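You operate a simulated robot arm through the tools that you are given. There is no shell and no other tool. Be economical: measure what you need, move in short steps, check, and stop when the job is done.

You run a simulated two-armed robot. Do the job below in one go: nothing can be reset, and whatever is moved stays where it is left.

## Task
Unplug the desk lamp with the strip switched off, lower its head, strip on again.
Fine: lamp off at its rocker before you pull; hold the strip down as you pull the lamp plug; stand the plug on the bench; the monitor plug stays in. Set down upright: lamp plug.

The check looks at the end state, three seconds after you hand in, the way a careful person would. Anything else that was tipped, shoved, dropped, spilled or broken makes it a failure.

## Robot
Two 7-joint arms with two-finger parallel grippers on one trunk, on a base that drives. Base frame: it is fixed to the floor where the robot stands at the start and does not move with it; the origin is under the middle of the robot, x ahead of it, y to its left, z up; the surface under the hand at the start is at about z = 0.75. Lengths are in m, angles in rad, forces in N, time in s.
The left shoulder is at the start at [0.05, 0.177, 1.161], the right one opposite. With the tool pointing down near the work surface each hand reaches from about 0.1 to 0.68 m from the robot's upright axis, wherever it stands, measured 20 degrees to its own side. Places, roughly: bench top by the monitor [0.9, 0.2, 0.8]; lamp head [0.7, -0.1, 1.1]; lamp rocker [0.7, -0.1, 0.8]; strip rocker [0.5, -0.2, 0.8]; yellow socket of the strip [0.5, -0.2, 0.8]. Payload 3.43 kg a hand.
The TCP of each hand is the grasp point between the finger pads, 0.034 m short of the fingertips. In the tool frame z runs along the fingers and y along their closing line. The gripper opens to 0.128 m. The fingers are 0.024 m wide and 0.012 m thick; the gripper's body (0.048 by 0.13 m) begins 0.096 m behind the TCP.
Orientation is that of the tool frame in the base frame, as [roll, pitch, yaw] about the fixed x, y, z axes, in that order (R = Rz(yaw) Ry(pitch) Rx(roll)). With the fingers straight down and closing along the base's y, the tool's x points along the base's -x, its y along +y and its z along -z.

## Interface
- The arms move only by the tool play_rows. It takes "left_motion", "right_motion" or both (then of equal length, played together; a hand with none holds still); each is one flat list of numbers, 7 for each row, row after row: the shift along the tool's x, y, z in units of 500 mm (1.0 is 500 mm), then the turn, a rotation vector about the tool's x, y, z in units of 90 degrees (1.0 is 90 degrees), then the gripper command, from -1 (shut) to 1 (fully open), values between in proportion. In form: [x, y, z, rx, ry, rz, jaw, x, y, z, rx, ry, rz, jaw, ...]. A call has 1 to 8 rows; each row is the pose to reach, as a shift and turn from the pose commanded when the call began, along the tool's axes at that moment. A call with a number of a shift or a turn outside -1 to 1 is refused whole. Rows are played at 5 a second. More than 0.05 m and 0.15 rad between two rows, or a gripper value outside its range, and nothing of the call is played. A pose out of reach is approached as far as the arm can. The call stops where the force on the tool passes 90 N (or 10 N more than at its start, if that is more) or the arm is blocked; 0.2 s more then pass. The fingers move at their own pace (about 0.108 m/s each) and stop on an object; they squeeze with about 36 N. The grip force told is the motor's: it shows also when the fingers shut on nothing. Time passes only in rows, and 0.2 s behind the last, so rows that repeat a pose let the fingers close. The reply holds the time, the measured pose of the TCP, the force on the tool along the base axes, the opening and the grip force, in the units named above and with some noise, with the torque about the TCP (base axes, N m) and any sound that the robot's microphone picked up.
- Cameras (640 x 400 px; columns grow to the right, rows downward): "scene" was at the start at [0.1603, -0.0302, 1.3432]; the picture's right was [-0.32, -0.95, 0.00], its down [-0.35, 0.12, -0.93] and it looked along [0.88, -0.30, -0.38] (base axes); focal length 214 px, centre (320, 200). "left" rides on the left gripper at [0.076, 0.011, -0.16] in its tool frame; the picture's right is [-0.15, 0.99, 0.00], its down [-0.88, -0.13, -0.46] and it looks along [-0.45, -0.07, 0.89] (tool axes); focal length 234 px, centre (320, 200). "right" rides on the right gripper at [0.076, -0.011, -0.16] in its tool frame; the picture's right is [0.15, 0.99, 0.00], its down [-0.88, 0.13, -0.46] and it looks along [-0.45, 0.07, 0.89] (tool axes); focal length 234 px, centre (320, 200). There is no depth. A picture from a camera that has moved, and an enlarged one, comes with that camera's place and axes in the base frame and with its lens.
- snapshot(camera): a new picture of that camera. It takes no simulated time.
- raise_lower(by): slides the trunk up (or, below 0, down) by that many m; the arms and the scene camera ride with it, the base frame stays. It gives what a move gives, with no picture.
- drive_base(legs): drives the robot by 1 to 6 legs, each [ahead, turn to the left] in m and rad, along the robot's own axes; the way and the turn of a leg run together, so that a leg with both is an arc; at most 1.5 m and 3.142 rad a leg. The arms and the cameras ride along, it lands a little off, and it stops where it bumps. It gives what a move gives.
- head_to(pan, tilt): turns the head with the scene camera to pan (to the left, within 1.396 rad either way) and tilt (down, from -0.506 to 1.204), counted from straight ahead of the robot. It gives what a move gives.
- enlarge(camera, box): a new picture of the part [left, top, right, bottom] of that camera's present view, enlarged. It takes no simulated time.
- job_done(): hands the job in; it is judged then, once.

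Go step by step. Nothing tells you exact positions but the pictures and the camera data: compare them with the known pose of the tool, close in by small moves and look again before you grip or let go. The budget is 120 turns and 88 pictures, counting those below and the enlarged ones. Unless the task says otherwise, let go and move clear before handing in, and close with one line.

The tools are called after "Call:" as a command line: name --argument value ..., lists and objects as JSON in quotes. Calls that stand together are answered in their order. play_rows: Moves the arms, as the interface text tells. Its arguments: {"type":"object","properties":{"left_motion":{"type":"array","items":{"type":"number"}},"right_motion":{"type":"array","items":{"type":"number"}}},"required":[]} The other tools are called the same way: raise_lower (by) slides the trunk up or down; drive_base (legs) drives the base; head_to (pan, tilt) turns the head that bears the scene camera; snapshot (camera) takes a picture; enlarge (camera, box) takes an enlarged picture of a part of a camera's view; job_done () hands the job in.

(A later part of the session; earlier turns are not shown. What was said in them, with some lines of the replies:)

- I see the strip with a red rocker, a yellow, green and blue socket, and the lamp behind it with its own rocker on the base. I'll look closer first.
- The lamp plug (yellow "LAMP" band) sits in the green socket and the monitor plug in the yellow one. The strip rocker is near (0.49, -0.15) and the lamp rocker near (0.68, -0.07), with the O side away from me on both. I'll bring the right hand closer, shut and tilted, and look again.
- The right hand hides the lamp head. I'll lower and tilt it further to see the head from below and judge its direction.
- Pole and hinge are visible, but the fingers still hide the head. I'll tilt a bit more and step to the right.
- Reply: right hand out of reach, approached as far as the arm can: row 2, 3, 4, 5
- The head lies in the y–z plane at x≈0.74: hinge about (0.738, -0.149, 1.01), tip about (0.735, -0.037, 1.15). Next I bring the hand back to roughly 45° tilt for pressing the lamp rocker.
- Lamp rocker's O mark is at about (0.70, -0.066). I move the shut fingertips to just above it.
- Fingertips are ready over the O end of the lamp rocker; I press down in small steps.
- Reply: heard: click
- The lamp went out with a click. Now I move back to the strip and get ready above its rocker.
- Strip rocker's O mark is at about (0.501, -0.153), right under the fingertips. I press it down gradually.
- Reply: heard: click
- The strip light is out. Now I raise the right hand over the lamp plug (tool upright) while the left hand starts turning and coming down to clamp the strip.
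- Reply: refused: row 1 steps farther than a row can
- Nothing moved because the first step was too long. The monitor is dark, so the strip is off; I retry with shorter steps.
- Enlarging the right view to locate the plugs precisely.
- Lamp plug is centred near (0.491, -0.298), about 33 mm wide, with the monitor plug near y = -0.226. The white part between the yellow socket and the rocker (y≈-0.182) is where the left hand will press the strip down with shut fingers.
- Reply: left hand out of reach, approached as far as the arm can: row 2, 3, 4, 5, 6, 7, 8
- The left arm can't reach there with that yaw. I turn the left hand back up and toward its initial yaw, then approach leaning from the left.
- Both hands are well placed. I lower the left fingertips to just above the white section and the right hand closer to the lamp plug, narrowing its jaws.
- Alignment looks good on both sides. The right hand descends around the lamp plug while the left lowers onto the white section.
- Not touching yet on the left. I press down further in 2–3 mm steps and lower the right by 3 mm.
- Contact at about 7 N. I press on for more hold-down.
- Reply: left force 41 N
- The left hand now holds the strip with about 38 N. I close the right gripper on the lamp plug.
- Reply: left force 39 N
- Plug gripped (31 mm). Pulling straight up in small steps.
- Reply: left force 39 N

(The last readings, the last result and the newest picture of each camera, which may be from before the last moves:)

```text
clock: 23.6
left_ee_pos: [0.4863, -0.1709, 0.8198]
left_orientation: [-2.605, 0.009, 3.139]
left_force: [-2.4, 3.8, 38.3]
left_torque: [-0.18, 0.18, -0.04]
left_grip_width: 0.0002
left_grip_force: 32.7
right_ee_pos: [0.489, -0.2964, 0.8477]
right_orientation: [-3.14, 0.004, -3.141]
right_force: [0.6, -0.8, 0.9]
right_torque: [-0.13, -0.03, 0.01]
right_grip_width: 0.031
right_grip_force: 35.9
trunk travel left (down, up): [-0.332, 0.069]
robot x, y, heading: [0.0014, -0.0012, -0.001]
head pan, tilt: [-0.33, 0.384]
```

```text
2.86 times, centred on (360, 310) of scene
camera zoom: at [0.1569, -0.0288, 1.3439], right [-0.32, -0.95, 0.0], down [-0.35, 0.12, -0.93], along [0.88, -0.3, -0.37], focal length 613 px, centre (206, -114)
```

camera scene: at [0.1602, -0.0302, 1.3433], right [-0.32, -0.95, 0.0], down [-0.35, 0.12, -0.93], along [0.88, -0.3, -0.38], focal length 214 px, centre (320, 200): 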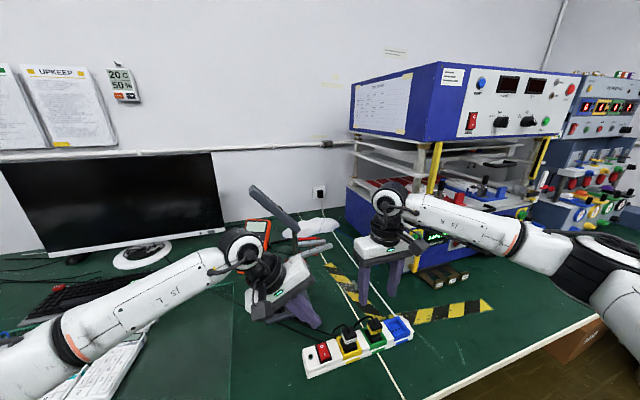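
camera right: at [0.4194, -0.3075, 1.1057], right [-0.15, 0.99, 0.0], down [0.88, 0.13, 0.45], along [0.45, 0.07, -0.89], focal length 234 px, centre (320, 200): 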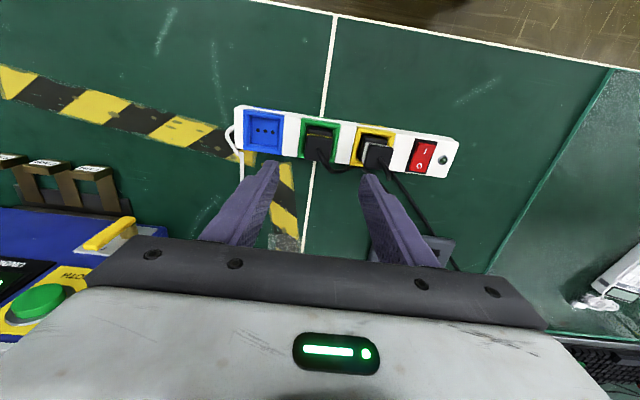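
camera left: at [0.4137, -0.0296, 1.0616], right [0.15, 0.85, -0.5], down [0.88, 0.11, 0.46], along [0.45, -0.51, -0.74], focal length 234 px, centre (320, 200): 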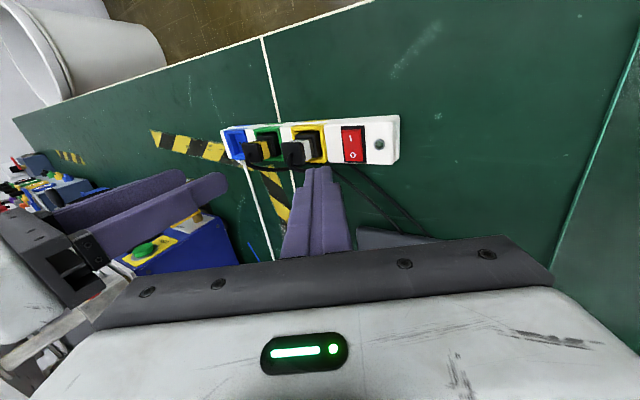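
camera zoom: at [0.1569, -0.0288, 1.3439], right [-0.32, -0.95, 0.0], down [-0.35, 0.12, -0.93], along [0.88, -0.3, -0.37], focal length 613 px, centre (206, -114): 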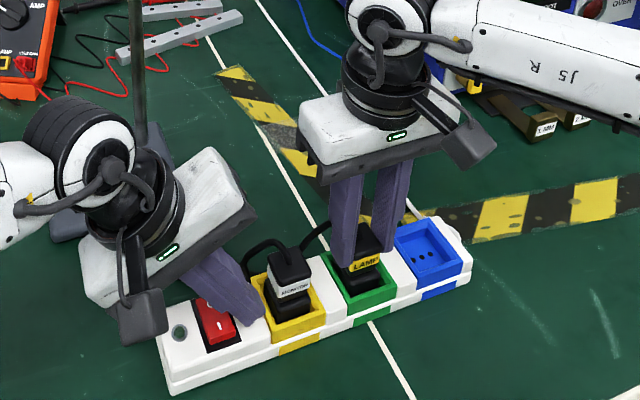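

The fingers slid up the plug, which has not moved. I reopen, go lower (strip top turned out to be at about 0.785) and grip again.

Call:
play_rows --right_motion '[0, 0, 0, 0, 0, 0, -0.1, 0, 0, 0, 0, 0, 0, -0.1, 0, 0, 0.024, 0, 0, 0, -0.1, 0, 0, 0.044, 0, 0, 0, -0.1, 0, 0, 0.05, 0, 0, 0, -0.1]'

Call:
enlarge --camera "right" --box '[190, 40, 450, 240]'

Call:
enlarge --camera "scene" --box '[340, 270, 430, 350]'

```text
clock: 24.8
left_ee_pos: [0.4864, -0.1707, 0.8185]
left_orientation: [-2.606, 0.008, 3.14]
left_force: [-3.0, 2.3, 37.4]
left_torque: [-0.28, 0.22, -0.02]
left_grip_width: 0.0001
left_grip_force: 33.1
right_ee_pos: [0.4899, -0.2958, 0.8227]
right_orientation: [-3.14, 0.003, -3.14]
right_force: [0.1, 0.1, -0.5]
right_torque: [0.0, 0.02, 0.01]
right_grip_width: 0.0577
right_grip_force: 0.1
trunk travel left (down, up): [-0.332, 0.069]
robot x, y, heading: [-0.0007, 0.0005, -0.002]
head pan, tilt: [-0.33, 0.384]
```

```text
2.00 times, centred on (320, 140) of right
camera zoom: at [0.4129, -0.3071, 0.9811], right [-0.15, 0.99, 0.0], down [0.88, 0.13, 0.46], along [0.45, 0.07, -0.89], focal length 468 px, centre (320, 320)
```

zoom: 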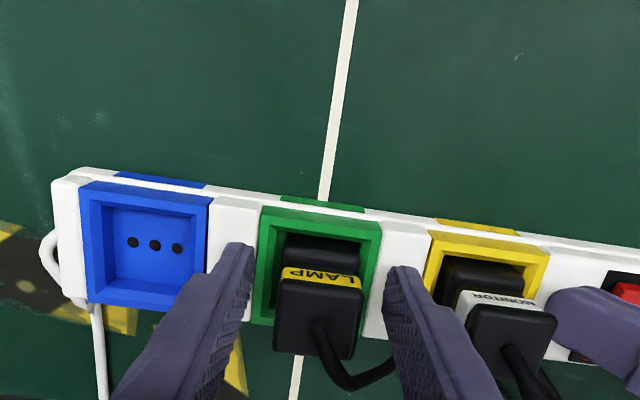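

```text
5.00 times, centred on (385, 310) of scene
camera zoom: at [0.1569, -0.0289, 1.3439], right [-0.32, -0.95, 0.0], down [-0.35, 0.12, -0.93], along [0.88, -0.3, -0.37], focal length 1072 px, centre (-5, -350)
```

zoom: 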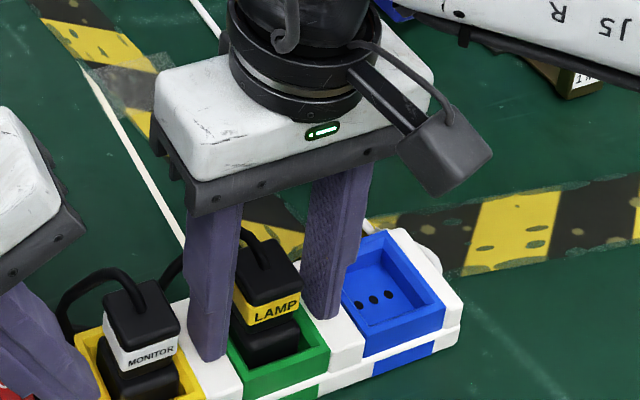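

Call:
play_rows --right_motion '[-0.008, 0, 0, 0, 0, 0, -0.1, -0.008, 0, 0, 0, 0, 0, -1, -0.008, 0, 0, 0, 0, 0, -1, -0.008, 0, 0, 0, 0, 0, -1, -0.008, 0, -0.004, 0, 0, 0, -1]'

Call:
enlarge --camera "scene" --box '[340, 270, 430, 350]'

```text
clock: 26.0
left_ee_pos: [0.4879, -0.1712, 0.82]
left_orientation: [-2.606, 0.009, 3.14]
left_force: [-2.9, 2.1, 38.7]
left_torque: [-0.26, 0.23, -0.02]
left_grip_width: 0.0
left_grip_force: 32.7
right_ee_pos: [0.493, -0.2967, 0.8231]
right_orientation: [-3.14, 0.0, -3.14]
right_force: [0.6, -0.5, -2.9]
right_torque: [-0.06, 0.03, -0.01]
right_grip_width: 0.0328
right_grip_force: 35.8
trunk travel left (down, up): [-0.332, 0.069]
robot x, y, heading: [-0.003, 0.0011, -0.003]
head pan, tilt: [-0.33, 0.384]
```

```text
5.00 times, centred on (385, 310) of scene
camera zoom: at [0.1571, -0.0291, 1.3438], right [-0.32, -0.95, 0.0], down [-0.35, 0.12, -0.93], along [0.88, -0.3, -0.37], focal length 1072 px, centre (-5, -350)
```

zoom: 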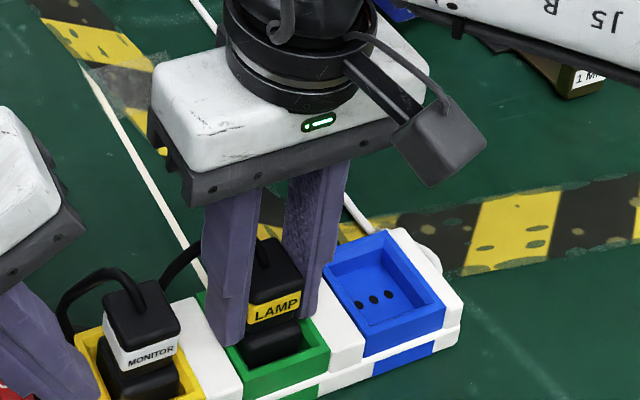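

Better grip (33 mm) and the pull is taken up. Continue pulling.

Call:
play_rows --right_motion '[0, 0, -0.006, 0, 0, 0, -1, 0, 0, -0.01, 0, 0, 0, -1]'

Call:
enlarge --camera "scene" --box '[340, 270, 430, 350]'

```text
clock: 26.6
left_ee_pos: [0.4877, -0.1714, 0.8195]
left_orientation: [-2.607, 0.008, 3.141]
left_force: [-3.5, 3.2, 39.8]
left_torque: [-0.3, 0.25, -0.04]
left_grip_width: 0.0001
left_grip_force: 33.5
right_ee_pos: [0.4934, -0.2957, 0.8269]
right_orientation: [-3.14, 0.002, 3.142]
right_force: [-1.2, -0.7, -8.8]
right_torque: [-0.05, 0.01, -0.02]
right_grip_width: 0.0328
right_grip_force: 36.0
trunk travel left (down, up): [-0.332, 0.069]
robot x, y, heading: [-0.0001, -0.0013, -0.004]
head pan, tilt: [-0.33, 0.384]
```

```text
5.00 times, centred on (385, 310) of scene
camera zoom: at [0.1574, -0.0293, 1.3437], right [-0.32, -0.95, 0.0], down [-0.35, 0.12, -0.93], along [0.88, -0.3, -0.37], focal length 1072 px, centre (-5, -350)
```

zoom: 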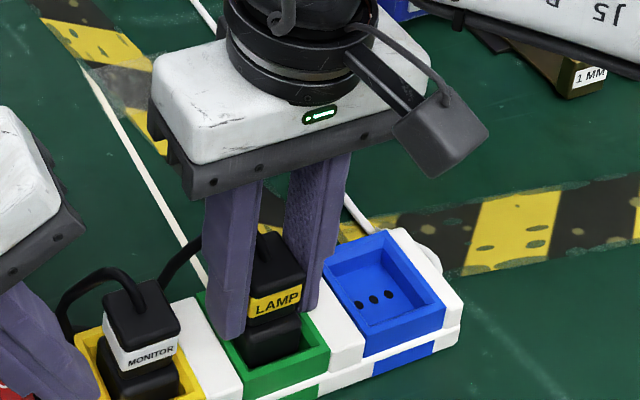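

The plug is rising with the fingers. Continue.

Call:
play_rows --right_motion '[0, 0, -0.006, 0, 0, 0, -1, 0, 0, -0.012, 0, 0, 0, -1, 0, 0, -0.018, 0, 0, 0, -1, 0, 0, -0.024, 0, 0, 0, -1]'

Call:
enlarge --camera "scene" --box '[330, 260, 430, 350]'

```text
clock: 27.6
left_ee_pos: [0.4872, -0.172, 0.8185]
left_orientation: [-2.603, 0.009, -3.141]
left_force: [-1.0, 0.3, 37.2]
left_torque: [-0.28, 0.15, 0.02]
left_grip_width: 0.0002
left_grip_force: 33.0
right_ee_pos: [0.4934, -0.2953, 0.8411]
right_orientation: [-3.141, 0.002, -3.142]
right_force: [0.2, 0.2, -0.2]
right_torque: [-0.01, -0.01, 0.02]
right_grip_width: 0.033
right_grip_force: 36.2
trunk travel left (down, up): [-0.332, 0.069]
robot x, y, heading: [0.0029, -0.0011, -0.003]
head pan, tilt: [-0.33, 0.384]
```

```text
4.44 times, centred on (380, 305) of scene
camera zoom: at [0.1571, -0.0291, 1.3438], right [-0.32, -0.95, 0.0], down [-0.35, 0.12, -0.93], along [0.88, -0.3, -0.37], focal length 953 px, centre (53, -267)
```

zoom: 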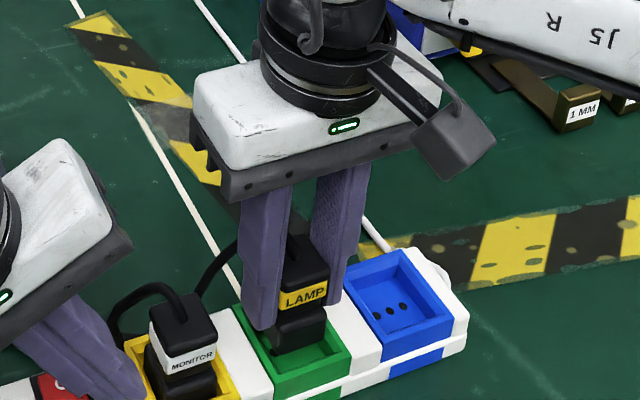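

The plug is free. I lift it and back the left hand straight off the strip.

Call:
play_rows --right_motion '[0, 0, -0.04, 0, 0, 0, -1, 0, 0, -0.08, 0, 0, 0, -1, 0, 0, -0.12, 0, 0, 0, -1, 0, 0, -0.14, 0, 0, 0, -1]' --left_motion '[0, -0.02, -0.034, 0, 0, 0, -1, 0, -0.05, -0.0866, 0, 0, 0, -1, 0, -0.08, -0.138, 0, 0, 0, -1, 0, -0.11, -0.19, 0, 0, 0, -1]'

Call:
snapshot --camera "scene"

Call:
snapshot --camera "left"

Call:
snapshot --camera "right"

```text
clock: 28.6
left_ee_pos: [0.4863, -0.1685, 0.9229]
left_orientation: [-2.616, 0.0, 3.138]
left_force: [-0.8, 0.9, -0.7]
left_torque: [0.0, -0.01, -0.01]
left_grip_width: 0.0
left_grip_force: 32.7
right_ee_pos: [0.4939, -0.2965, 0.911]
right_orientation: [3.141, -0.003, -3.142]
right_force: [0.6, 0.3, -1.0]
right_torque: [-0.01, -0.01, 0.02]
right_grip_width: 0.0332
right_grip_force: 36.2
trunk travel left (down, up): [-0.332, 0.069]
robot x, y, heading: [0.0025, 0.0032, 0.001]
head pan, tilt: [-0.33, 0.384]
```

```text
47 pictures are left
camera scene: at [0.1602, -0.0303, 1.3432], right [-0.32, -0.95, 0.0], down [-0.35, 0.12, -0.93], along [0.88, -0.3, -0.38], focal length 214 px, centre (320, 200)
```

scene: 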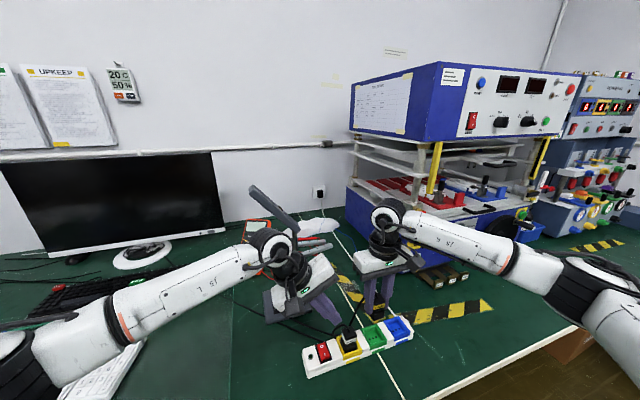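

```text
46 pictures are left
camera left: at [0.4106, -0.0786, 1.0551], right [0.15, 0.86, -0.49], down [0.88, 0.11, 0.46], along [0.45, -0.5, -0.74], focal length 234 px, centre (320, 200)
```

left: 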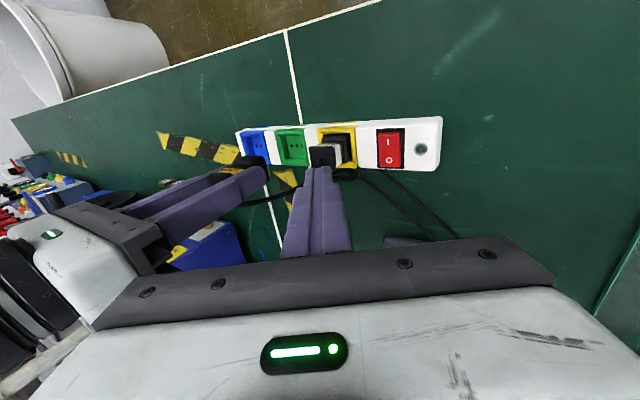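

```text
45 pictures are left
camera right: at [0.419, -0.308, 1.069], right [-0.15, 0.99, 0.0], down [0.88, 0.13, 0.45], along [0.45, 0.07, -0.89], focal length 234 px, centre (320, 200)
```

right: 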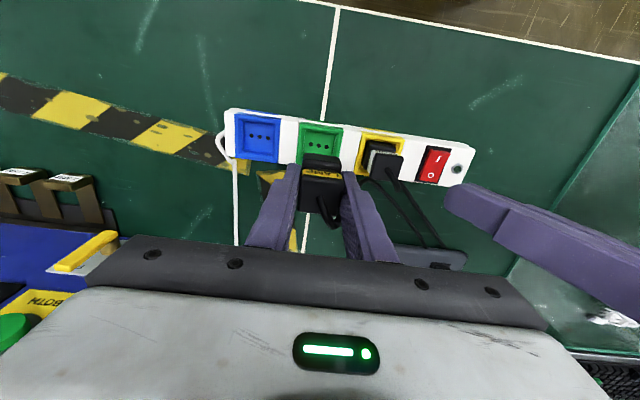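

The lamp plug is out and the monitor plug still in. I'll stand it on the clear bench behind the strip at about (0.595, -0.245), and move the left hand out of the way.

Call:
play_rows --right_motion '[-0.09, 0, 0, 0, 0, 0, -1, -0.18, 0, 0, 0, 0, 0, -1, -0.202, 0.05, 0, 0, 0, 0, -1, -0.202, 0.103, 0, 0, 0, 0, -1, -0.202, 0.103, 0.05, 0, 0, 0, -1, -0.202, 0.103, 0.11, 0, 0, 0, -1, -0.202, 0.103, 0.11, 0, 0, 0, -1]' --left_motion '[0, 0.048, -0.05, 0, 0, 0, -1, 0, 0.096, -0.1, 0, 0, 0, -1, 0, 0.143, -0.152, 0, 0, 0, -1, 0, 0.143, -0.152, 0, 0, 0, -1, 0, 0.143, -0.152, 0, 0, 0, -1, 0, 0.143, -0.152, 0, 0, 0, -1, 0, 0.143, -0.152, 0, 0, 0, -1]'

Call:
enlarge --camera "scene" --box '[250, 200, 450, 360]'

Call:
enlarge --camera "right" --box '[200, 40, 460, 240]'

```text
clock: 30.2
left_ee_pos: [0.4855, -0.0692, 0.9527]
left_orientation: [-2.616, 0.001, 3.137]
left_force: [-0.5, -0.1, -0.7]
left_torque: [-0.01, 0.02, -0.04]
left_grip_width: 0.0001
left_grip_force: 33.2
right_ee_pos: [0.5946, -0.2462, 0.853]
right_orientation: [-3.141, 0.0, 3.14]
right_force: [0.5, -0.3, -0.6]
right_torque: [-0.02, 0.02, -0.05]
right_grip_width: 0.0329
right_grip_force: 36.1
trunk travel left (down, up): [-0.332, 0.069]
robot x, y, heading: [0.0, 0.0003, -0.003]
head pan, tilt: [-0.33, 0.384]
```

```text
2.50 times, centred on (350, 280) of scene
camera zoom: at [0.1603, -0.0302, 1.3433], right [-0.32, -0.95, 0.0], down [-0.35, 0.12, -0.93], along [0.88, -0.3, -0.38], focal length 536 px, centre (245, 0)
```

zoom: 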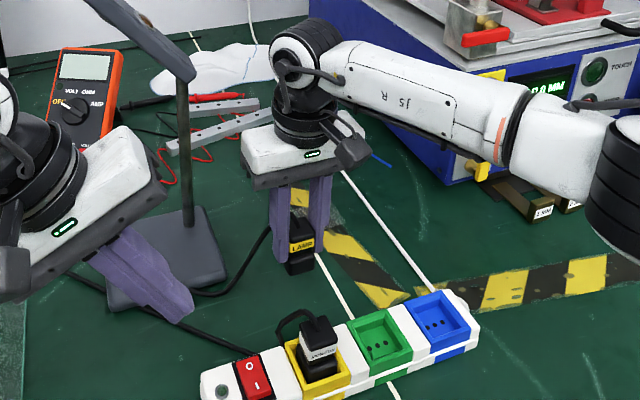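

```text
2.00 times, centred on (330, 140) of right
camera zoom: at [0.5196, -0.2574, 1.0129], right [-0.15, 0.99, 0.0], down [0.88, 0.13, 0.45], along [0.45, 0.07, -0.89], focal length 468 px, centre (300, 320)
```

zoom: 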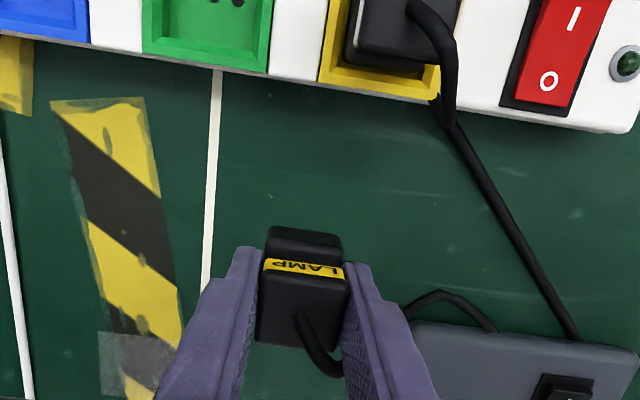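

The plug hangs upright over clear bench. Lowering until it touches.

Call:
play_rows --right_motion '[0, 0, 0.03, 0, 0, 0, -1, 0, 0, 0.06, 0, 0, 0, -1, 0, 0, 0.076, 0, 0, 0, -1, 0, 0, 0.084, 0, 0, 0, -1]'

Call:
enlarge --camera "scene" --box '[300, 240, 400, 310]'

```text
clock: 31.2
left_ee_pos: [0.4856, -0.0704, 0.9525]
left_orientation: [-2.617, -0.001, 3.138]
left_force: [0.3, -0.4, 0.5]
left_torque: [0.01, 0.01, 0.0]
left_grip_width: 0.0
left_grip_force: 33.0
right_ee_pos: [0.5949, -0.2463, 0.8118]
right_orientation: [-3.141, -0.002, 3.141]
right_force: [-0.5, -0.1, -0.3]
right_torque: [-0.02, 0.01, -0.02]
right_grip_width: 0.0331
right_grip_force: 36.1
trunk travel left (down, up): [-0.332, 0.069]
robot x, y, heading: [0.0005, -0.0019, 0.001]
head pan, tilt: [-0.33, 0.384]
```

```text
5.71 times, centred on (350, 275) of scene
camera zoom: at [0.1604, -0.0303, 1.3432], right [-0.32, -0.95, 0.0], down [-0.36, 0.12, -0.93], along [0.88, -0.3, -0.38], focal length 1226 px, centre (149, -229)
```

zoom: 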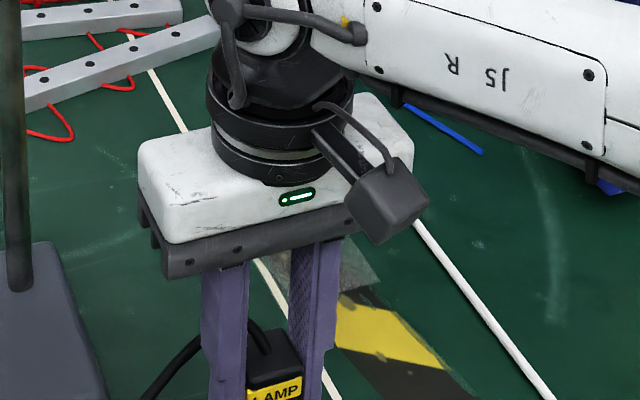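

Call:
play_rows --right_motion '[0, 0, 0.006, 0, 0, 0, -1, 0, 0, 0.012, 0, 0, 0, -1, 0, 0, 0.016, 0, 0, 0, -1]'

Call:
enlarge --camera "scene" --box '[310, 260, 390, 330]'

```text
clock: 32.0
left_ee_pos: [0.4864, -0.0692, 0.9508]
left_orientation: [-2.616, 0.0, 3.139]
left_force: [0.0, 0.3, 0.2]
left_torque: [0.04, 0.02, 0.01]
left_grip_width: 0.0
left_grip_force: 33.8
right_ee_pos: [0.5946, -0.2462, 0.8031]
right_orientation: [-3.141, -0.001, 3.14]
right_force: [0.1, -0.3, -1.7]
right_torque: [-0.01, 0.0, 0.01]
right_grip_width: 0.0329
right_grip_force: 36.1
trunk travel left (down, up): [-0.332, 0.069]
robot x, y, heading: [-0.0017, 0.0042, -0.001]
head pan, tilt: [-0.33, 0.384]
```

```text
5.71 times, centred on (350, 295) of scene
camera zoom: at [0.1604, -0.0303, 1.3432], right [-0.32, -0.95, 0.0], down [-0.36, 0.12, -0.93], along [0.88, -0.3, -0.38], focal length 1226 px, centre (149, -343)
```

zoom: 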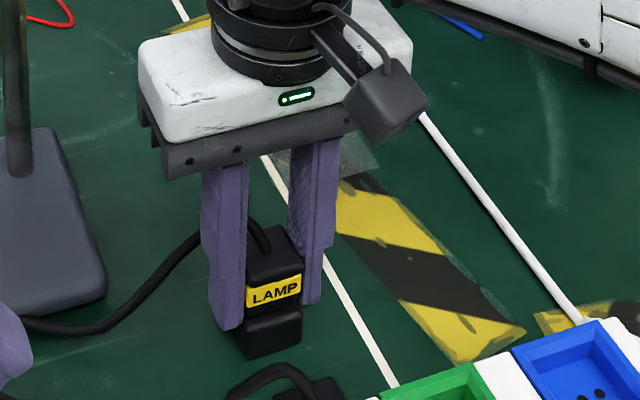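

Call:
play_rows --right_motion '[0, 0, 0.004, 0, 0, 0, -1, 0, 0, 0.008, 0, 0, 0, -1]'

```text
clock: 32.6
left_ee_pos: [0.486, -0.0695, 0.9526]
left_orientation: [-2.617, 0.002, 3.139]
left_force: [1.0, 0.1, 0.1]
left_torque: [0.01, 0.01, 0.04]
left_grip_width: 0.0
left_grip_force: 33.5
right_ee_pos: [0.5945, -0.2451, 0.8016]
right_orientation: [-3.141, 0.001, 3.141]
right_force: [-0.6, -0.5, 4.0]
right_torque: [0.01, 0.01, 0.01]
right_grip_width: 0.0328
right_grip_force: 35.5
trunk travel left (down, up): [-0.332, 0.069]
robot x, y, heading: [-0.0016, 0.0022, 0.001]
head pan, tilt: [-0.33, 0.384]
```

It touches the bench. I open gently and check that it stands before rising.

Call:
play_rows --right_motion '[0, 0, -0.002, 0, 0, 0, -0.4, 0, 0, -0.002, 0, 0, 0, -0.25, 0, 0, -0.002, 0, 0, 0, -0.1, 0, 0, -0.002, 0, 0, 0, -0.1]'

Call:
enlarge --camera "scene" --box '[310, 260, 390, 330]'

```text
clock: 33.6
left_ee_pos: [0.4868, -0.0693, 0.9526]
left_orientation: [-2.615, 0.0, 3.139]
left_force: [-0.4, 0.2, 0.5]
left_torque: [0.0, -0.01, -0.01]
left_grip_width: 0.0
left_grip_force: 33.1
right_ee_pos: [0.5952, -0.2451, 0.8004]
right_orientation: [-3.141, -0.001, 3.14]
right_force: [-0.7, -0.4, 0.8]
right_torque: [0.02, -0.01, -0.05]
right_grip_width: 0.0577
right_grip_force: 0.0
trunk travel left (down, up): [-0.332, 0.069]
robot x, y, heading: [-0.0024, -0.0025, -0.0]
head pan, tilt: [-0.33, 0.384]
```

```text
5.71 times, centred on (350, 295) of scene
camera zoom: at [0.1603, -0.0302, 1.3432], right [-0.32, -0.95, 0.0], down [-0.35, 0.12, -0.93], along [0.88, -0.3, -0.38], focal length 1226 px, centre (149, -343)
```

zoom: 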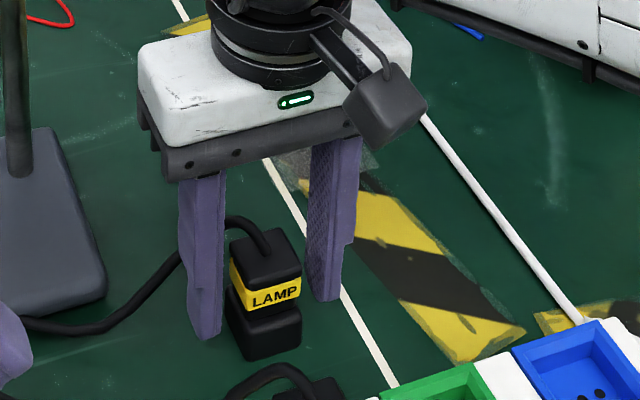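

The lamp plug stands on its own. Right hand rises straight up and away; left hand goes up and straightens for the lamp head.

Call:
play_rows --right_motion '[0, 0, -0.04, 0, 0, 0, -0.1, 0, 0, -0.12, 0, 0, 0, -0.1, 0, 0, -0.21, 0, 0, 0, -0.1, 0, 0, -0.3, 0, 0, 0, -0.1, 0.08, 0, -0.3, 0, 0, 0, -0.1, 0.16, -0.04, -0.3, 0, 0, 0, -0.1]' --left_motion '[0, -0.045, -0.078, -0.055, 0, 0, -1, 0, -0.09, -0.156, -0.111, 0, 0, -1, 0, -0.135, -0.234, -0.166, 0, 0, -1, 0, -0.18, -0.312, -0.222, 0, 0, -1, 0, -0.225, -0.39, -0.278, 0, 0, -1, 0, -0.27, -0.468, -0.333, 0, 0, -1]'

Call:
snapshot --camera "scene"

```text
clock: 35.2
left_ee_pos: [0.5088, -0.0265, 1.2375]
left_orientation: [-3.074, -0.007, -3.064]
left_force: [-0.6, -0.2, 0.9]
left_torque: [0.06, -0.01, -0.01]
left_grip_width: 0.0001
left_grip_force: 32.6
left hand out of reach, approached as far as the arm can: row 6
right_ee_pos: [0.5152, -0.2653, 0.9517]
right_orientation: [3.141, 0.002, -3.14]
right_force: [0.5, -0.8, -0.4]
right_torque: [0.06, -0.03, -0.03]
right_grip_width: 0.0576
right_grip_force: 0.0
trunk travel left (down, up): [-0.332, 0.069]
robot x, y, heading: [-0.0014, 0.0008, -0.001]
head pan, tilt: [-0.33, 0.384]
stopped in row 6 (left hand): the arm was blocked; the commanded pose is now the measured one
```

```text
39 pictures are left
camera scene: at [0.1607, -0.0308, 1.3431], right [-0.32, -0.95, 0.0], down [-0.36, 0.12, -0.93], along [0.88, -0.3, -0.38], focal length 214 px, centre (320, 200)
```

scene: 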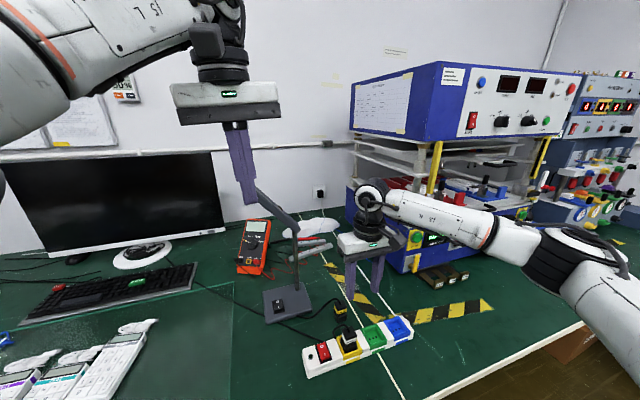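

Call:
play_rows --left_motion '[-0.042, -0.012, 0, 0, -0.0875, 0, -1, -0.085, -0.025, 0, 0, -0.175, 0, -1, -0.128, -0.038, 0, 0, -0.2625, 0, -1, -0.17, -0.05, 0, 0, -0.35, 0, -1, -0.212, -0.062, 0, 0, -0.4375, 0, -1, -0.255, -0.075, 0, 0, -0.525, 0, -1, -0.298, -0.088, 0, 0, -0.6125, 0, -1, -0.34, -0.1, 0, 0, -0.7, 0, -1]'

Call:
snapshot --camera "left"

Call:
enlarge --camera "scene" --box '[180, 100, 380, 320]'

```text
clock: 37.0
left_ee_pos: [0.6804, -0.0659, 1.2392]
left_orientation: [-2.999, 1.091, -2.94]
left_force: [-0.3, 0.1, 0.0]
left_torque: [0.0, 0.02, 0.01]
left_grip_width: 0.0
left_grip_force: 33.2
right_ee_pos: [0.5141, -0.2652, 0.9512]
right_orientation: [-3.141, -0.001, 3.141]
right_force: [0.4, -0.4, -0.3]
right_torque: [0.0, -0.02, 0.04]
right_grip_width: 0.0574
right_grip_force: 0.1
trunk travel left (down, up): [-0.332, 0.069]
robot x, y, heading: [-0.0017, -0.0016, -0.001]
head pan, tilt: [-0.33, 0.384]
```

```text
38 pictures are left
camera left: at [0.5041, -0.0658, 1.2448], right [-0.01, 1.0, 0.06], down [0.0, -0.06, 1.0], along [1.0, 0.01, 0.0], focal length 234 px, centre (320, 200)
```

left: 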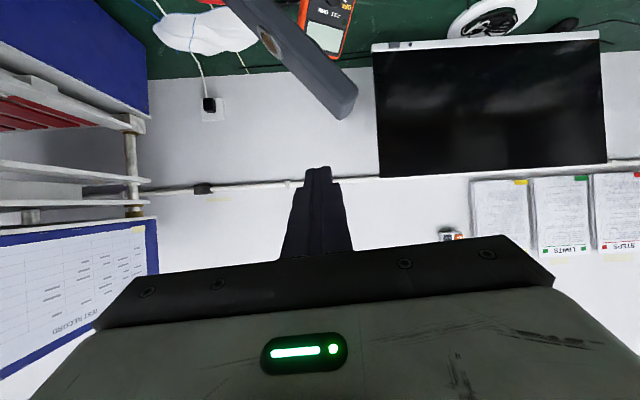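

```text
1.82 times, centred on (280, 210) of scene
camera zoom: at [0.1605, -0.0304, 1.3432], right [-0.32, -0.95, 0.0], down [-0.36, 0.12, -0.93], along [0.88, -0.3, -0.38], focal length 390 px, centre (393, 182)
```

zoom: 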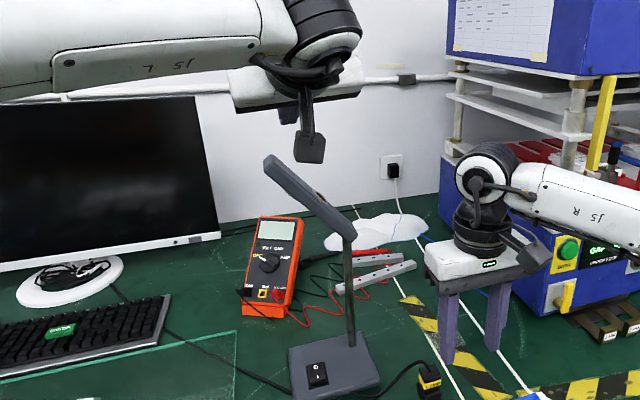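

The lamp head's tip is at about (0.735, -0.045, 1.15), just below and ahead of the left fingers. I move the fingers over the head and come down near it.

Call:
play_rows --left_motion '[-0.028, -0.017, 0.058, 0, 0, 0, -1, -0.056, -0.034, 0.115, 0, 0, 0, -1, 0.015, -0.028, 0.152, 0, 0, 0, -1, 0.06, -0.025, 0.175, 0, 0, 0, -1]'

Call:
snapshot --camera "left"

Call:
enlarge --camera "scene" --box '[210, 150, 350, 310]'

```text
clock: 38.0
left_ee_pos: [0.7458, -0.0783, 1.1728]
left_orientation: [-3.009, 1.09, -2.948]
left_force: [-0.4, 0.0, 0.3]
left_torque: [-0.01, -0.02, -0.04]
left_grip_width: 0.0
left_grip_force: 33.1
left hand out of reach, approached as far as the arm can: row 2
right_ee_pos: [0.5147, -0.2632, 0.9513]
right_orientation: [3.141, -0.002, 3.141]
right_force: [0.4, 0.1, 0.6]
right_torque: [-0.02, 0.03, -0.01]
right_grip_width: 0.0576
right_grip_force: 0.1
trunk travel left (down, up): [-0.332, 0.069]
robot x, y, heading: [-0.0015, -0.0018, -0.002]
head pan, tilt: [-0.33, 0.384]
```

```text
36 pictures are left
camera left: at [0.569, -0.0781, 1.1783], right [-0.01, 1.0, 0.07], down [0.01, -0.07, 1.0], along [1.0, 0.01, -0.01], focal length 234 px, centre (320, 200)
```

left: 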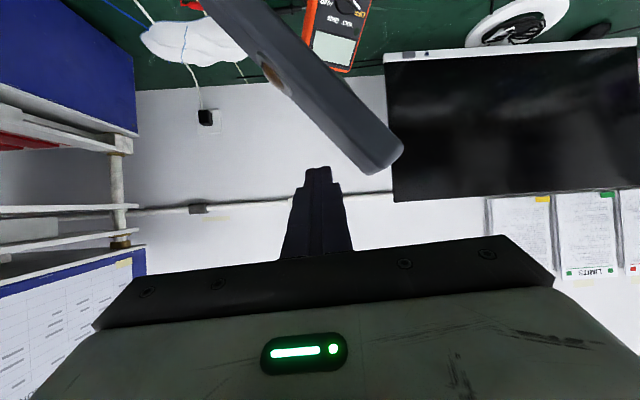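

```text
2.50 times, centred on (280, 230) of scene
camera zoom: at [0.1605, -0.0297, 1.3432], right [-0.32, -0.95, 0.0], down [-0.36, 0.12, -0.93], along [0.88, -0.3, -0.38], focal length 536 px, centre (420, 125)
```

zoom: 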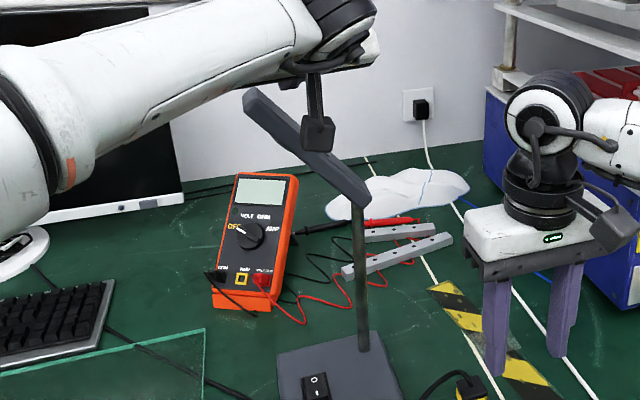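

Fingers are about 27 mm above the head. I press it down slowly.

Call:
play_rows --left_motion '[0.0356, 0.003, 0.0184, 0, 0, 0, -1, 0.0623, 0.005, 0.032, 0, 0, 0, -1, 0.08, 0.006, 0.041, 0, 0, 0, -1, 0.098, 0.0075, 0.05, 0, 0, 0, -1]'

Call:
enlarge --camera "scene" --box '[210, 150, 350, 310]'

```text
clock: 39.0
left_ee_pos: [0.7454, -0.077, 1.1183]
left_orientation: [-2.999, 1.088, -2.94]
left_force: [0.4, 0.9, 0.1]
left_torque: [0.01, 0.02, 0.02]
left_grip_width: 0.0001
left_grip_force: 33.0
right_ee_pos: [0.513, -0.2651, 0.9524]
right_orientation: [-3.141, -0.001, -3.141]
right_force: [0.0, 0.1, -0.2]
right_torque: [0.0, 0.01, 0.01]
right_grip_width: 0.0577
right_grip_force: 0.2
trunk travel left (down, up): [-0.332, 0.069]
robot x, y, heading: [0.0009, 0.0024, 0.001]
head pan, tilt: [-0.33, 0.384]
```

```text
2.50 times, centred on (280, 230) of scene
camera zoom: at [0.1603, -0.0302, 1.3432], right [-0.32, -0.95, 0.0], down [-0.36, 0.12, -0.93], along [0.88, -0.3, -0.38], focal length 536 px, centre (420, 125)
```

zoom: 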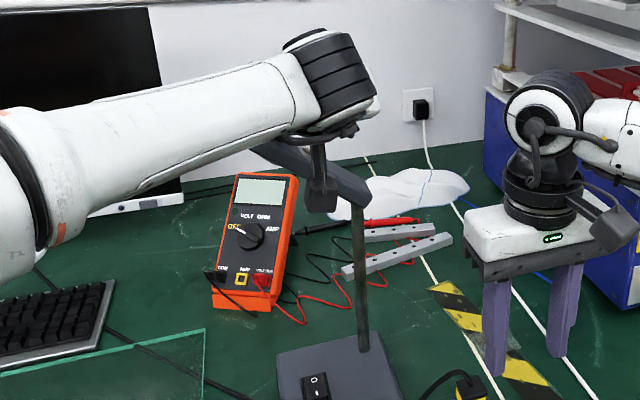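

Call:
play_rows --left_motion '[0.0356, 0.003, 0.0184, 0, 0, 0, -1, 0.071, 0.006, 0.037, 0, 0, 0, -1]'

Call:
snapshot --camera "left"

```text
clock: 39.6
left_ee_pos: [0.7459, -0.0755, 1.0782]
left_orientation: [-2.999, 1.086, -2.941]
left_force: [0.4, -0.9, -0.2]
left_torque: [0.0, -0.02, 0.0]
left_grip_width: 0.0001
left_grip_force: 33.6
right_ee_pos: [0.5149, -0.2645, 0.9513]
right_orientation: [-3.141, -0.003, 3.141]
right_force: [0.4, -0.1, 0.5]
right_torque: [-0.01, 0.0, -0.03]
right_grip_width: 0.0575
right_grip_force: 0.1
trunk travel left (down, up): [-0.332, 0.069]
robot x, y, heading: [0.0015, -0.0015, -0.004]
head pan, tilt: [-0.33, 0.384]
```

```text
33 pictures are left
camera left: at [0.5688, -0.077, 1.0841], right [-0.01, 1.0, 0.06], down [0.01, -0.06, 1.0], along [1.0, 0.01, -0.01], focal length 234 px, centre (320, 200)
```

left: 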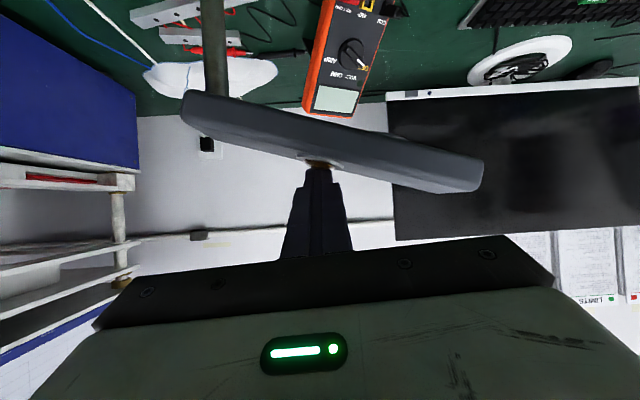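

The head has come from ~52° to ~14° above horizontal. A bit further down, to slightly below horizontal.

Call:
play_rows --left_motion '[0.0267, 0.002, 0.0138, 0, 0, 0, -1, 0.0534, 0.004, 0.0276, 0, 0, 0, -1, 0.071, 0.006, 0.037, 0, 0, 0, -1]'

Call:
snapshot --camera "left"

```text
clock: 40.4
left_ee_pos: [0.7457, -0.0747, 1.0529]
left_orientation: [-2.993, 1.113, -2.935]
left_force: [6.6, -2.7, 35.6]
left_torque: [-0.05, -0.55, -0.32]
left_grip_width: 0.0
left_grip_force: 33.1
right_ee_pos: [0.5112, -0.2644, 0.954]
right_orientation: [-3.142, 0.003, 3.141]
right_force: [-0.2, -0.6, -0.1]
right_torque: [0.01, -0.02, 0.02]
right_grip_width: 0.0576
right_grip_force: 0.0
trunk travel left (down, up): [-0.332, 0.069]
robot x, y, heading: [0.0011, -0.0002, -0.0]
head pan, tilt: [-0.33, 0.384]
```

```text
32 pictures are left
camera left: at [0.5689, -0.0755, 1.0539], right [-0.01, 1.0, 0.07], down [-0.02, -0.07, 1.0], along [1.0, 0.01, 0.02], focal length 234 px, centre (320, 200)
```

left: 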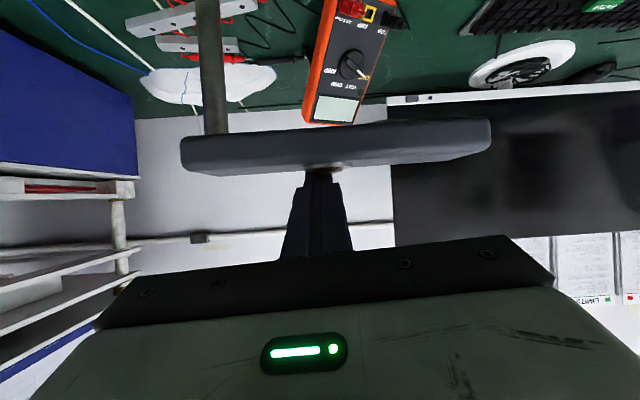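

The head has hit its lower stop, about horizontal. I lift the left hand off and back it away, and bring the shut right fingers over the strip rocker's I side.

Call:
play_rows --left_motion '[-0.036, -0.003, -0.018, 0, 0, 0, -1, -0.11, -0.008, -0.055, 0, 0, 0, -1, -0.178, -0.014, -0.092, 0, 0, 0, -1, -0.151, 0.025, -0.15, 0, 0, 0, -1, -0.124, 0.064, -0.208, 0, 0, 0, -1, -0.098, 0.102, -0.266, 0, 0, 0, -1]' --right_motion '[0.02, 0.04, 0, 0, 0, 0, -1, 0.04, 0.09, 0, 0, 0, 0, -1, 0.06, 0.15, 0, 0, 0, 0, -1, 0.078, 0.223, 0.03, 0, 0, 0, -1, 0.078, 0.223, 0.07, 0, 0, 0, -1, 0.078, 0.223, 0.1, 0, 0, 0, -1]'

Call:
enlarge --camera "right" --box '[190, 40, 450, 240]'

Call:
snapshot --camera "scene"

```text
clock: 41.8
left_ee_pos: [0.6438, -0.0244, 1.1389]
left_orientation: [-2.996, 1.088, -2.938]
left_force: [0.0, -0.2, -0.5]
left_torque: [0.01, -0.04, -0.03]
left_grip_width: 0.0
left_grip_force: 33.3
right_ee_pos: [0.475, -0.1536, 0.9026]
right_orientation: [3.141, -0.001, 3.142]
right_force: [0.0, 0.6, 0.6]
right_torque: [-0.05, -0.04, 0.05]
right_grip_width: 0.0001
right_grip_force: 33.4
trunk travel left (down, up): [-0.332, 0.069]
robot x, y, heading: [0.0053, -0.0008, -0.001]
head pan, tilt: [-0.33, 0.384]
```

```text
2.00 times, centred on (320, 140) of right
camera zoom: at [0.3998, -0.1643, 1.0616], right [-0.15, 0.99, 0.0], down [0.88, 0.13, 0.46], along [0.45, 0.07, -0.89], focal length 468 px, centre (320, 320)
```

zoom: 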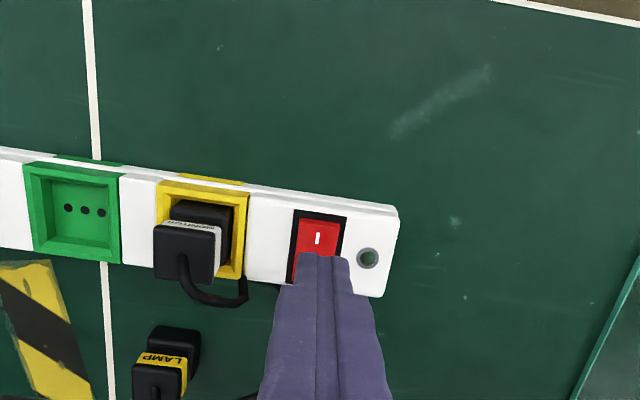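

```text
30 pictures are left
camera scene: at [0.1599, -0.0297, 1.3433], right [-0.32, -0.95, 0.0], down [-0.35, 0.12, -0.93], along [0.88, -0.3, -0.37], focal length 214 px, centre (320, 200)
```

scene: 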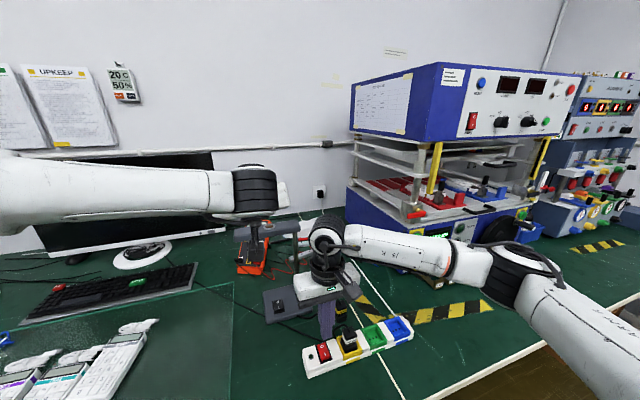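

Fingers are lined up with the I side. Pressing.

Call:
play_rows --right_motion '[-0.006, 0, 0.08, 0, 0, 0, -1, -0.006, 0, 0.14, 0, 0, 0, -1, -0.006, 0, 0.15, 0, 0, 0, -1, -0.006, 0, 0.158, 0, 0, 0, -1]'

Call:
snapshot --camera "right"

```text
clock: 42.8
left_ee_pos: [0.6423, -0.0247, 1.1418]
left_orientation: [-2.996, 1.093, -2.938]
left_force: [-0.2, -0.6, -0.1]
left_torque: [-0.01, 0.02, 0.03]
left_grip_width: 0.0002
left_grip_force: 32.7
right_ee_pos: [0.4779, -0.1527, 0.8269]
right_orientation: [3.14, 0.008, -3.141]
right_force: [-7.5, -6.2, 30.0]
right_torque: [-0.22, -0.08, 0.1]
right_grip_width: 0.0001
right_grip_force: 33.4
trunk travel left (down, up): [-0.332, 0.069]
robot x, y, heading: [-0.002, -0.0068, 0.001]
head pan, tilt: [-0.33, 0.384]
heard: click
```

```text
29 pictures are left
camera right: at [0.4012, -0.1648, 0.9859], right [-0.15, 0.99, 0.0], down [0.88, 0.13, 0.46], along [0.46, 0.07, -0.89], focal length 234 px, centre (320, 200)
```

right: 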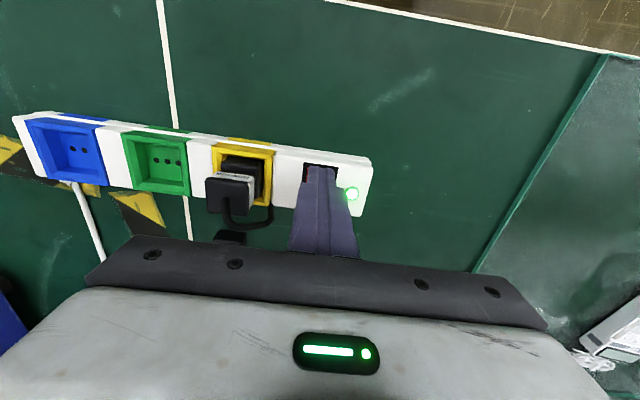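

It clicked and the strip light is green again. I raise both hands clear and check the whole scene.

Call:
play_rows --right_motion '[0, 0, -0.08, 0, 0, 0, -1, 0, 0, -0.17, 0, 0, 0, -1, 0, 0, -0.26, 0, 0, 0, -1, 0, -0.05, -0.34, 0, 0, 0, -1, 0, -0.13, -0.38, 0, 0, 0, -1, 0, -0.2, -0.42, 0, 0, 0, -1]' --left_motion '[0, 0, -0.08, 0, 0, 0, -1, 0, 0.04, -0.16, 0, 0, 0, -1, 0, 0.1, -0.2, 0, 0, 0, -1, 0, 0.18, -0.22, 0, 0, 0, -1, 0, 0.26, -0.22, 0, 0, 0, -1, 0, 0.34, -0.22, 0, 0, 0, -1]'

Call:
snapshot --camera "scene"

Call:
enlarge --camera "scene" --box '[220, 210, 430, 390]'

```text
clock: 44.2
left_ee_pos: [0.5342, 0.1407, 1.1783]
left_orientation: [-3.0, 1.086, -2.943]
left_force: [0.0, 0.5, 0.6]
left_torque: [0.01, 0.02, 0.0]
left_grip_width: 0.0001
left_grip_force: 32.9
right_ee_pos: [0.4792, -0.254, 1.0334]
right_orientation: [-3.141, 0.0, -3.141]
right_force: [0.6, 0.0, 0.1]
right_torque: [-0.01, 0.01, -0.02]
right_grip_width: 0.0002
right_grip_force: 33.4
trunk travel left (down, up): [-0.332, 0.069]
robot x, y, heading: [0.0012, 0.0018, 0.002]
head pan, tilt: [-0.33, 0.384]
```

```text
28 pictures are left
camera scene: at [0.1598, -0.0295, 1.3434], right [-0.32, -0.95, 0.0], down [-0.35, 0.12, -0.93], along [0.88, -0.3, -0.37], focal length 214 px, centre (320, 200)
```

scene: 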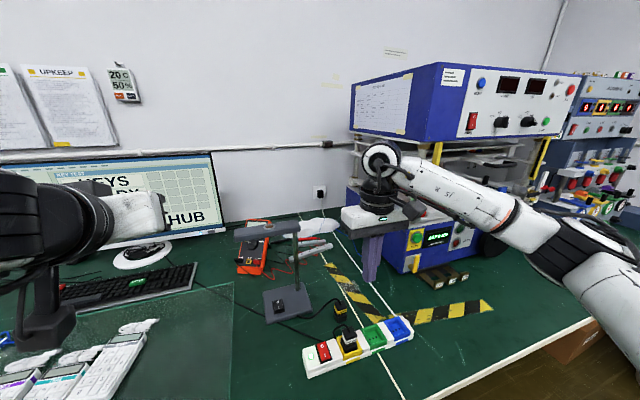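

```text
2.22 times, centred on (325, 300) of scene
camera zoom: at [0.1598, -0.0295, 1.3434], right [-0.32, -0.95, 0.0], down [-0.35, 0.12, -0.93], along [0.88, -0.3, -0.37], focal length 477 px, centre (309, -22)
```

zoom: 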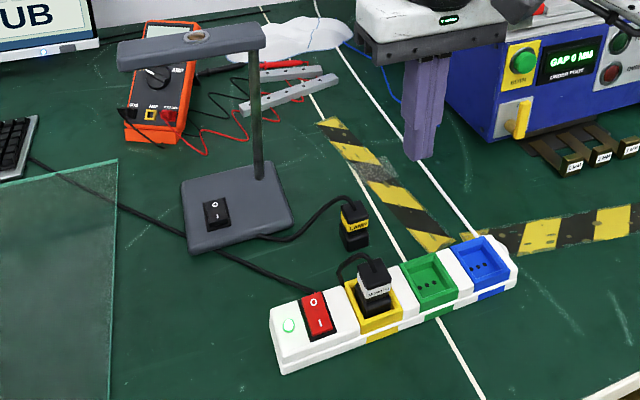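

The lamp plug stands upright behind the strip and the lamp is off with its head lowered. The strip is green, and the monitor is plugged in and showing a picture. Both hands are clear, so I hand in.

Call:
job_done

```text
The job is handed in.
```

The job is handed in: the lamp is switched off and unplugged, with its plug standing upright on the bench and its head lowered. The strip is back on, and the monitor plug stayed in.
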